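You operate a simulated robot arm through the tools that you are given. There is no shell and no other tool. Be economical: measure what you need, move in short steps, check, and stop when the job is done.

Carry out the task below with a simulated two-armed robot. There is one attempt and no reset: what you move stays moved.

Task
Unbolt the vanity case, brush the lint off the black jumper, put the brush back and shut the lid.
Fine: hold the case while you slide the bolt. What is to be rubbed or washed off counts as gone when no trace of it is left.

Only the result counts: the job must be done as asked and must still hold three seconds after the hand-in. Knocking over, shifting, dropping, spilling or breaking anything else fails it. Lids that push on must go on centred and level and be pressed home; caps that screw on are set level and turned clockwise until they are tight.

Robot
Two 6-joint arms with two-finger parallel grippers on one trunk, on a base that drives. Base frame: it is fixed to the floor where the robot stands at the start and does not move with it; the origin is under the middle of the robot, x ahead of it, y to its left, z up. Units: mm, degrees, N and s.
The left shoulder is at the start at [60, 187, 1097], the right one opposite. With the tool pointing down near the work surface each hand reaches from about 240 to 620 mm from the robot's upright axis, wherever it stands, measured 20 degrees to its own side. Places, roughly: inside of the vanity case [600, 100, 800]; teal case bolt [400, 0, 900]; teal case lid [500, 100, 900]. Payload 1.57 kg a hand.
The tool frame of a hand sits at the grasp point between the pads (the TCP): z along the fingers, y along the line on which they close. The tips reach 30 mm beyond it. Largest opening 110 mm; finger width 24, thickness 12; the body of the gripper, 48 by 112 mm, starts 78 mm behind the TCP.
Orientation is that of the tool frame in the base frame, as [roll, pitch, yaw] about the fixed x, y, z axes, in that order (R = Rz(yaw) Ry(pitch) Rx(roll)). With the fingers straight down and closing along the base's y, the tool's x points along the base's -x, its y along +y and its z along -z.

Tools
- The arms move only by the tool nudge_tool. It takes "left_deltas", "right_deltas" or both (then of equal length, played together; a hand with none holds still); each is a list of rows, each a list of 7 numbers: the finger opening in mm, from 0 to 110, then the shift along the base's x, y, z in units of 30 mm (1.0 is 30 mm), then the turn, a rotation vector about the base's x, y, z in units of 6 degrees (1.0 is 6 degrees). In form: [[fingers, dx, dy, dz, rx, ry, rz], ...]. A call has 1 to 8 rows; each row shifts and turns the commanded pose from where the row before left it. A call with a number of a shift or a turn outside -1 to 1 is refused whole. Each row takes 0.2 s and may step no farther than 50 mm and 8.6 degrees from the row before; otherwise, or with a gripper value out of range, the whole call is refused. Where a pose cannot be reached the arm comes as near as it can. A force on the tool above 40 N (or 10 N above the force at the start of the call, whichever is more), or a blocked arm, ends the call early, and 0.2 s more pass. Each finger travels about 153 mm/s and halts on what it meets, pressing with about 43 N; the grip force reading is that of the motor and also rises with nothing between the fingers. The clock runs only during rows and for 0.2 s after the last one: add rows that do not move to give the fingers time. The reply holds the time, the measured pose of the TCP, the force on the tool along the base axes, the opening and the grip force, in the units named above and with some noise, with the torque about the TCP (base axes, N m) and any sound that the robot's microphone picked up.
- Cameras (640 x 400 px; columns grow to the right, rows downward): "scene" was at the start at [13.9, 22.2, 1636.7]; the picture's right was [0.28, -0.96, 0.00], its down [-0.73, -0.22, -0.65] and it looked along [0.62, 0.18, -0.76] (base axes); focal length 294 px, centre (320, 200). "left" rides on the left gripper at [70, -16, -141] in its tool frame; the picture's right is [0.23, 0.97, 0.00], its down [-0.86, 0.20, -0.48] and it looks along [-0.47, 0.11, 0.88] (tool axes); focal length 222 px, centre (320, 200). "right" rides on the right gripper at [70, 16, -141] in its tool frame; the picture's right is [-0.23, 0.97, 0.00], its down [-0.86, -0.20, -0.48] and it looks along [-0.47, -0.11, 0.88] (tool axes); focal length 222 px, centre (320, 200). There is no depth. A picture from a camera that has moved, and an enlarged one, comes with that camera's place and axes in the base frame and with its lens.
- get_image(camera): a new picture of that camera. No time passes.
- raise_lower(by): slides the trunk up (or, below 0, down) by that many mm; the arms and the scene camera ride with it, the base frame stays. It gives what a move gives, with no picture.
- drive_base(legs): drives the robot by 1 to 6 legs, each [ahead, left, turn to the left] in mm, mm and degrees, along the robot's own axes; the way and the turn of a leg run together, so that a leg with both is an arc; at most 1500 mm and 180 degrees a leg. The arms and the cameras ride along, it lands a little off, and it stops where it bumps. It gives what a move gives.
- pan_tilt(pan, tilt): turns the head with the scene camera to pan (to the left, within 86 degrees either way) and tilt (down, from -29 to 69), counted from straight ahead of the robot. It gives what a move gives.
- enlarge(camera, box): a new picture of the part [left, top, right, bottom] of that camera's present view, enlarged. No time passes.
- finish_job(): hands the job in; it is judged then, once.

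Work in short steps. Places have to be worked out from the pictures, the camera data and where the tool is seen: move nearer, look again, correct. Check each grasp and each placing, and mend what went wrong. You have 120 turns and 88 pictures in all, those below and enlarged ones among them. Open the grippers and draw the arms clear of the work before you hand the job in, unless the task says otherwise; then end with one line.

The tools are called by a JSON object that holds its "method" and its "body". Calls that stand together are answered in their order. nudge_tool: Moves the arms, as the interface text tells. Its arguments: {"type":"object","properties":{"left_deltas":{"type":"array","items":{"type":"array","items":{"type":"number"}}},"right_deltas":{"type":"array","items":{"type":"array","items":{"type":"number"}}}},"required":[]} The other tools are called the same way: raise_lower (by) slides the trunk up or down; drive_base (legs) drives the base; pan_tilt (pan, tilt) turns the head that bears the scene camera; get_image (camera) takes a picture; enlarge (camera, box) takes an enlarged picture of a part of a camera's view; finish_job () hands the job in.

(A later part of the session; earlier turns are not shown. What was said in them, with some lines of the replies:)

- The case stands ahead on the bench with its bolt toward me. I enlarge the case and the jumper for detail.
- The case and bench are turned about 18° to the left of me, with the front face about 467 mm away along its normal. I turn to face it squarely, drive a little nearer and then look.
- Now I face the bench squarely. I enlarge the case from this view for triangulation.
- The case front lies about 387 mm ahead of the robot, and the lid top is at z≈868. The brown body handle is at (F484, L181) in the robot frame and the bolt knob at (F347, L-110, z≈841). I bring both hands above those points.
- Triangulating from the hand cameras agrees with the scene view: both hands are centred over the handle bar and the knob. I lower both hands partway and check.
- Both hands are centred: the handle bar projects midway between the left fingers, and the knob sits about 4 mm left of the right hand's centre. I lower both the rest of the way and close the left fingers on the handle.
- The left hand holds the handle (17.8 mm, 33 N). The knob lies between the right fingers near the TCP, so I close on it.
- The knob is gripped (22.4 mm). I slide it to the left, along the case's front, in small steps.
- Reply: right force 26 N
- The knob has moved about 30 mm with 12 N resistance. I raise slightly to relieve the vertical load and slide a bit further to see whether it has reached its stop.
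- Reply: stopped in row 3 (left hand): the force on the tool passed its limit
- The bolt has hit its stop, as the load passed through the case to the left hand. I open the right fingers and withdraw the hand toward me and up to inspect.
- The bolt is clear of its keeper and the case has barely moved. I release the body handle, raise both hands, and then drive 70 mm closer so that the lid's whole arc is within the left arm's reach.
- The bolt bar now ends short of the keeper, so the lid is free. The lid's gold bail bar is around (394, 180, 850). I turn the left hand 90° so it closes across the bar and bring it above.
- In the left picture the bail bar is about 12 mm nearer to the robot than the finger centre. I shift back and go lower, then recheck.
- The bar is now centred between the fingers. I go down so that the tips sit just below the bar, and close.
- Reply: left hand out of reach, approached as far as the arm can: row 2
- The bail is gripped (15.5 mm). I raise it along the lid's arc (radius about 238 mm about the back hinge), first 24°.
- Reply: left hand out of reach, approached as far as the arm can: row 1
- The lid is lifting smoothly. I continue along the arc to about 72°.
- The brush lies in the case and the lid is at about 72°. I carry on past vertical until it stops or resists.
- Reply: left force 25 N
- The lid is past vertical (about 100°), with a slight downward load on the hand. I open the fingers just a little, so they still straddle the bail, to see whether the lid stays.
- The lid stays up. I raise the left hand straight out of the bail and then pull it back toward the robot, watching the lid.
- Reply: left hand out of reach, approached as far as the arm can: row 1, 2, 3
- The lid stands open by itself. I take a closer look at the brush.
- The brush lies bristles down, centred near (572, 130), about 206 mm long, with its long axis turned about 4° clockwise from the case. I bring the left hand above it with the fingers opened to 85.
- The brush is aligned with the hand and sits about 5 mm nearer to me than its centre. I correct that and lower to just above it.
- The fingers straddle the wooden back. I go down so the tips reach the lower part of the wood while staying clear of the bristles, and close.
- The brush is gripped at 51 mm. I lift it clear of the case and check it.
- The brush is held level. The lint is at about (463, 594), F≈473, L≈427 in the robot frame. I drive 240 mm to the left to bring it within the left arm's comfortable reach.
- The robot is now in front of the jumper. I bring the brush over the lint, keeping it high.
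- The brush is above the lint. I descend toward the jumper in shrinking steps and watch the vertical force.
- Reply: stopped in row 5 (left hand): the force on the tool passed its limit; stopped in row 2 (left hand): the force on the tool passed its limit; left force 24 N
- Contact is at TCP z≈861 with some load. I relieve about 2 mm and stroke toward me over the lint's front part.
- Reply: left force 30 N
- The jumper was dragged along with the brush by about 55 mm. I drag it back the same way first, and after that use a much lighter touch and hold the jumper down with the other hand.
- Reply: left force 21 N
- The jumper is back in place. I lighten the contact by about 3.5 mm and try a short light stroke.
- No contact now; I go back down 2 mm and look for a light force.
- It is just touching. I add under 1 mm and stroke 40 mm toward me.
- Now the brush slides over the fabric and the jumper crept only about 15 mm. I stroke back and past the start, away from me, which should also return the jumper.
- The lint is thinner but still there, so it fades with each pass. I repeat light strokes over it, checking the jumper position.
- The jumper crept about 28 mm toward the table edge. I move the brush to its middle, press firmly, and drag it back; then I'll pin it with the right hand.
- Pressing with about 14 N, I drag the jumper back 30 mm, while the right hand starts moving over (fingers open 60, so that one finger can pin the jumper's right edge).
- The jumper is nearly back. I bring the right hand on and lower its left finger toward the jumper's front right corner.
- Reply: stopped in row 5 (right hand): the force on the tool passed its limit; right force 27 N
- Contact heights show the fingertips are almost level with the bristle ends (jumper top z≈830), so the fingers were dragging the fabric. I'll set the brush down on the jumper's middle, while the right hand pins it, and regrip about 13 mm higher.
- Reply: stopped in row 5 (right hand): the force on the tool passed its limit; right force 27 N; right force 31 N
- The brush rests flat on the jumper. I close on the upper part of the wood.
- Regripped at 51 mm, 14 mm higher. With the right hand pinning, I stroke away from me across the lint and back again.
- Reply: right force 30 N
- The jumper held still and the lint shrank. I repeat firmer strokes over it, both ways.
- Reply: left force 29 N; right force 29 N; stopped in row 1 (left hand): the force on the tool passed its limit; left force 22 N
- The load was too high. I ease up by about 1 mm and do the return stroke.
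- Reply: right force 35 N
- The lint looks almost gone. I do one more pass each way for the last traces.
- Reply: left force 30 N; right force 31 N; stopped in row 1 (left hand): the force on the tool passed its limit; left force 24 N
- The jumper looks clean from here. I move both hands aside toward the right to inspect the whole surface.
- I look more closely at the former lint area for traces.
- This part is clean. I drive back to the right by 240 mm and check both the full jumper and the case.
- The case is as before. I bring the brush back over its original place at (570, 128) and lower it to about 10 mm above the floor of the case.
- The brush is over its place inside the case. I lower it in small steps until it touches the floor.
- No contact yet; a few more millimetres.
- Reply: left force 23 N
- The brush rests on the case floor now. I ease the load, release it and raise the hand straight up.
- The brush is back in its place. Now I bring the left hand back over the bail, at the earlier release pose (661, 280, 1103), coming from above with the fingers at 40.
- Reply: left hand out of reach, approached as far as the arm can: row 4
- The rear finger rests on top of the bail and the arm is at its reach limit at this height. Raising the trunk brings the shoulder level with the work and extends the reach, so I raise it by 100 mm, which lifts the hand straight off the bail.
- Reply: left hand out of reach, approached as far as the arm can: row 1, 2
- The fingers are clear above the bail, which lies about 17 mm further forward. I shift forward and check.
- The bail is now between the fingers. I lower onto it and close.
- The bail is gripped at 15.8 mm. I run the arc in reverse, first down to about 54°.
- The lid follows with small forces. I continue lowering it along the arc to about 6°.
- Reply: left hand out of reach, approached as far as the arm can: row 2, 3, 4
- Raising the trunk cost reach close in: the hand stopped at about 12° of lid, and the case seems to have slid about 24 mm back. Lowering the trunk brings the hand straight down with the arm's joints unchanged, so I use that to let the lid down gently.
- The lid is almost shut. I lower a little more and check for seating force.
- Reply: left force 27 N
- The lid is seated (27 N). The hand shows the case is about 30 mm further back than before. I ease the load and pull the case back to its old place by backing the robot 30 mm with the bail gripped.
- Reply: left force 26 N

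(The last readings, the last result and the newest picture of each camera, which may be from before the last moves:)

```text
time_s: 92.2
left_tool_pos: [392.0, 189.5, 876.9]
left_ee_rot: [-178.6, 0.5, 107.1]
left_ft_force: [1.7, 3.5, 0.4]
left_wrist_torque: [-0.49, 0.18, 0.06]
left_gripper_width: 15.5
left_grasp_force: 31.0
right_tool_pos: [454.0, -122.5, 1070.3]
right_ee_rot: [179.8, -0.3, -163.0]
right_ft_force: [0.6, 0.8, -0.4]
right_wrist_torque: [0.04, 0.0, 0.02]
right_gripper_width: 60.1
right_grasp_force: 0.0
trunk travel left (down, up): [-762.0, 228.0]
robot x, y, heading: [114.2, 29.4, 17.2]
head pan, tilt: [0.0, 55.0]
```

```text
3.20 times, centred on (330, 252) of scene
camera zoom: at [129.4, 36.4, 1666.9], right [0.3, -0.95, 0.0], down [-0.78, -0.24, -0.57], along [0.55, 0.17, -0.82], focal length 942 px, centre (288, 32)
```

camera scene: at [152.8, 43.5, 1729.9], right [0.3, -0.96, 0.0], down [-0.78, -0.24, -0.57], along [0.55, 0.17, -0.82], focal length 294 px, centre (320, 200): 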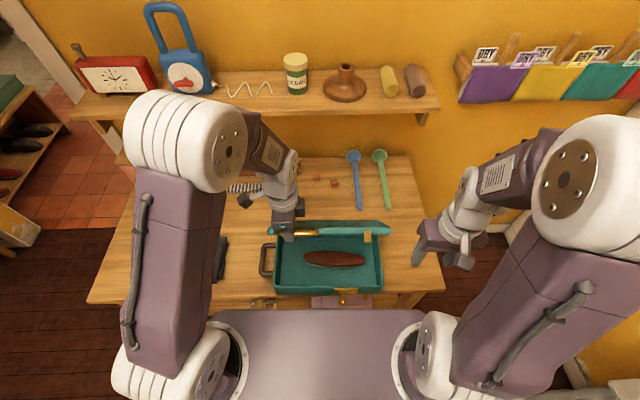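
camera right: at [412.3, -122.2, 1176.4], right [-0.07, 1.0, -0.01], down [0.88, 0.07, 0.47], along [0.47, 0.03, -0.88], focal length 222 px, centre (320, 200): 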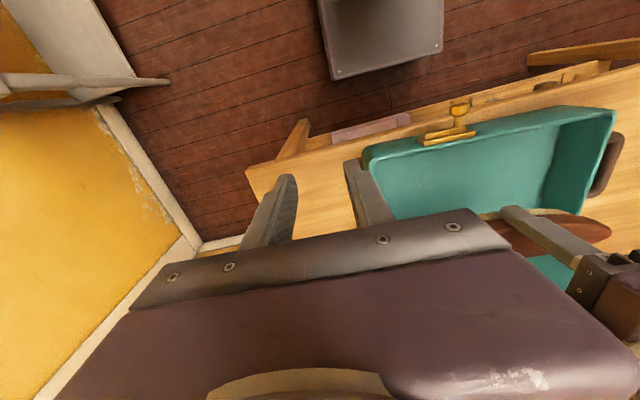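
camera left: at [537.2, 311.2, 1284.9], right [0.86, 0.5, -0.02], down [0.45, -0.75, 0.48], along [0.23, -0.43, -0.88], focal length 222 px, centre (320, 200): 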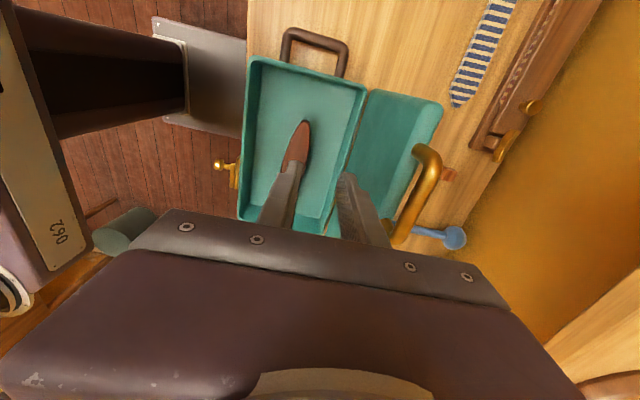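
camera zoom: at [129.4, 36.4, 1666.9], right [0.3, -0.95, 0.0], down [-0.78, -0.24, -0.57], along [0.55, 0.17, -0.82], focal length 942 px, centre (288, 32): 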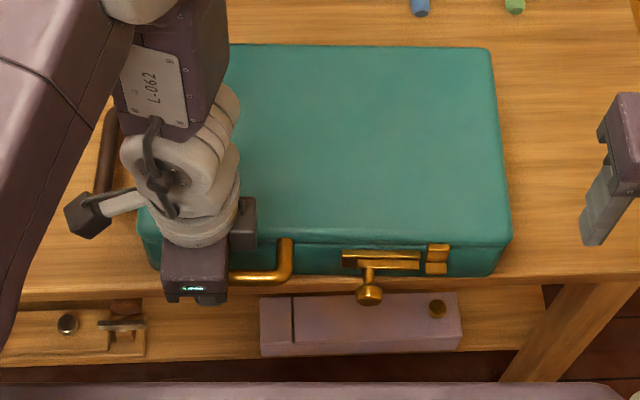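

The case is back in place with the lid shut. I open the fingers, lift the left hand straight up and move it clear.

{"method": "nudge_tool", "body": {"left_deltas": [[34, 0, 0, 0, 0, 0, 0], [34, 0, 0, 0, 0, 0, 0], [34, 0, 0, 0.5, 0, 0, 0], [34, 0, 0, 0.8, 0, 0, 0], [34, 0, 0, 1, 0, 0, 0], [34, 0, 0, 1, 0, 0, 0], [60, 0, 0.5, 1, 0, 0, 0], [60, 0, 1, 1, 0, 0, 0]]}}

{"method": "nudge_tool", "body": {"left_deltas": [[60, 0, 1, 1, 0, 0, 0], [60, -0.2, 1, 1, 0, 0, 0], [60, -0.2, 1, 1, 0, 0, 0], [60, -0.2, 1, 1, 0, 0, 0], [60, -0.2, 1, 1, 0, 0, 0], [60, -0.2, 1, 1, 0, 0, 0]]}}

{"method": "get_image", "body": {"camera": "scene"}}

{"method": "enlarge", "body": {"camera": "scene", "box": [230, 190, 430, 315]}}

```text
time_s: 94.0
left_tool_pos: [386.9, 233.4, 1014.0]
left_ee_rot: [-178.8, 0.3, 107.0]
left_ft_force: [1.4, 0.8, 0.1]
left_wrist_torque: [0.0, 0.03, -0.02]
left_gripper_width: 60.1
left_grasp_force: 0.0
left hand out of reach, approached as far as the arm can: row 3, 4
right_tool_pos: [450.0, -122.2, 1072.0]
right_ee_rot: [179.9, -0.2, -163.1]
right_ft_force: [-0.2, -0.7, -1.8]
right_wrist_torque: [-0.02, -0.04, 0.03]
right_gripper_width: 59.9
right_grasp_force: 0.0
trunk travel left (down, up): [-762.0, 228.0]
robot x, y, heading: [111.6, 30.1, 17.4]
head pan, tilt: [0.0, 55.0]
```

```text
time_s: 95.3
left_tool_pos: [356.3, 414.1, 1198.5]
left_ee_rot: [-178.7, 0.4, 107.0]
left_ft_force: [0.0, 0.5, -0.1]
left_wrist_torque: [-0.01, -0.03, -0.02]
left_gripper_width: 59.7
left_grasp_force: 0.1
right_tool_pos: [450.2, -123.2, 1071.4]
right_ee_rot: [179.7, -0.1, -163.0]
right_ft_force: [-0.2, 0.9, 1.2]
right_wrist_torque: [-0.03, 0.0, 0.01]
right_gripper_width: 60.1
right_grasp_force: 0.1
trunk travel left (down, up): [-762.0, 228.0]
robot x, y, heading: [111.2, 35.7, 17.4]
head pan, tilt: [0.0, 55.0]
```

```text
10 pictures are left
camera scene: at [123.9, 35.7, 1666.8], right [0.3, -0.95, 0.0], down [-0.78, -0.24, -0.57], along [0.55, 0.17, -0.82], focal length 294 px, centre (320, 200)
```

scene: 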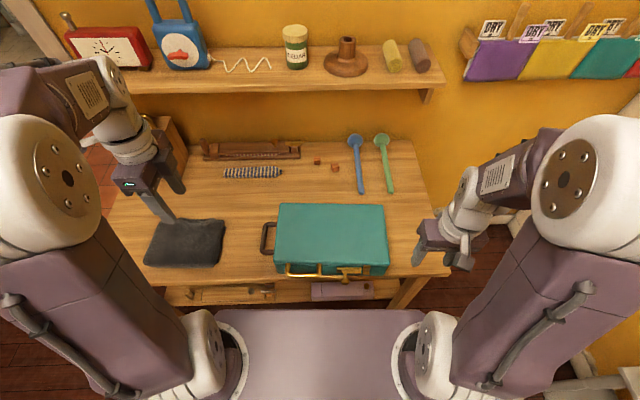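

```text
3.20 times, centred on (330, 252) of scene
camera zoom: at [123.9, 35.7, 1666.8], right [0.3, -0.95, 0.0], down [-0.78, -0.24, -0.57], along [0.55, 0.17, -0.82], focal length 942 px, centre (288, 32)
```

zoom: 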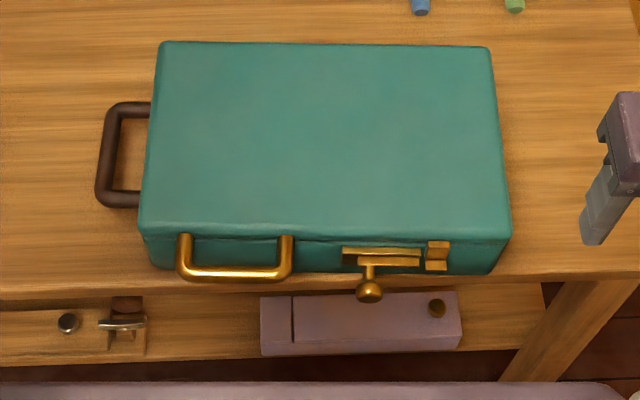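

The lid is shut and the case stands as at the start. I check the whole jumper for remaining lint.

{"method": "enlarge", "body": {"camera": "scene", "box": [140, 210, 230, 270]}}

{"method": "enlarge", "body": {"camera": "left", "box": [200, 0, 480, 200]}}

```text
6.67 times, centred on (185, 240) of scene
camera zoom: at [123.9, 35.7, 1666.8], right [0.3, -0.95, 0.0], down [-0.78, -0.24, -0.57], along [0.55, 0.17, -0.82], focal length 1963 px, centre (1220, -67)
```

zoom: 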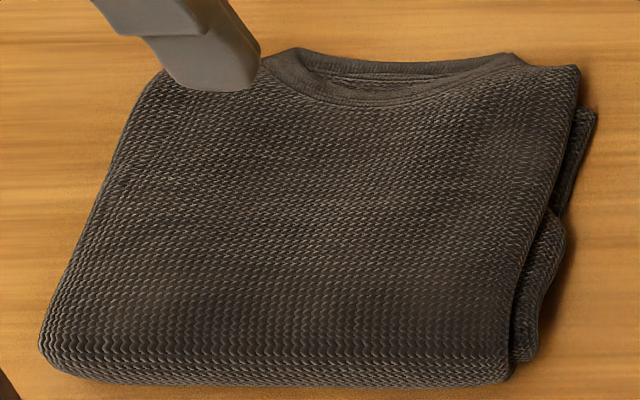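

```text
2.00 times, centred on (340, 100) of left
camera zoom: at [322.7, 478.1, 1338.7], right [0.86, 0.5, -0.02], down [0.45, -0.75, 0.48], along [0.22, -0.43, -0.88], focal length 444 px, centre (280, 400)
```

zoom: 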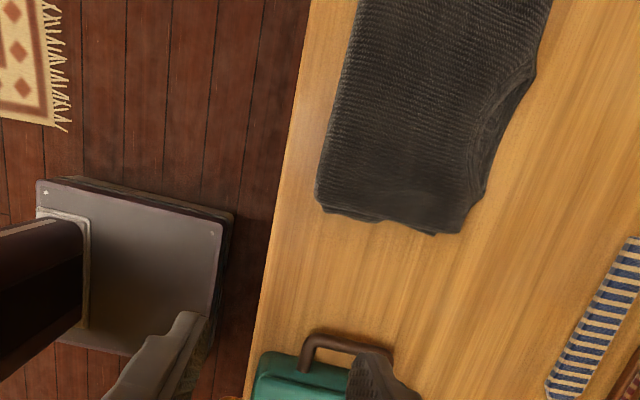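

No lint is left, the lid is shut, the bolt is drawn, and both hands are open and clear. I hand the job in.

{"method": "finish_job", "body": {}}

```text
The job is handed in.
```

The case is unbolted, the jumper shows no lint in the last close-up pictures, the brush is back in the case and the lid is shut; the jumper ended about 10 mm nearer the front of the bench than it started, and the case, which slid back about 30 mm as the lid closed, was pulled back to about its old place.
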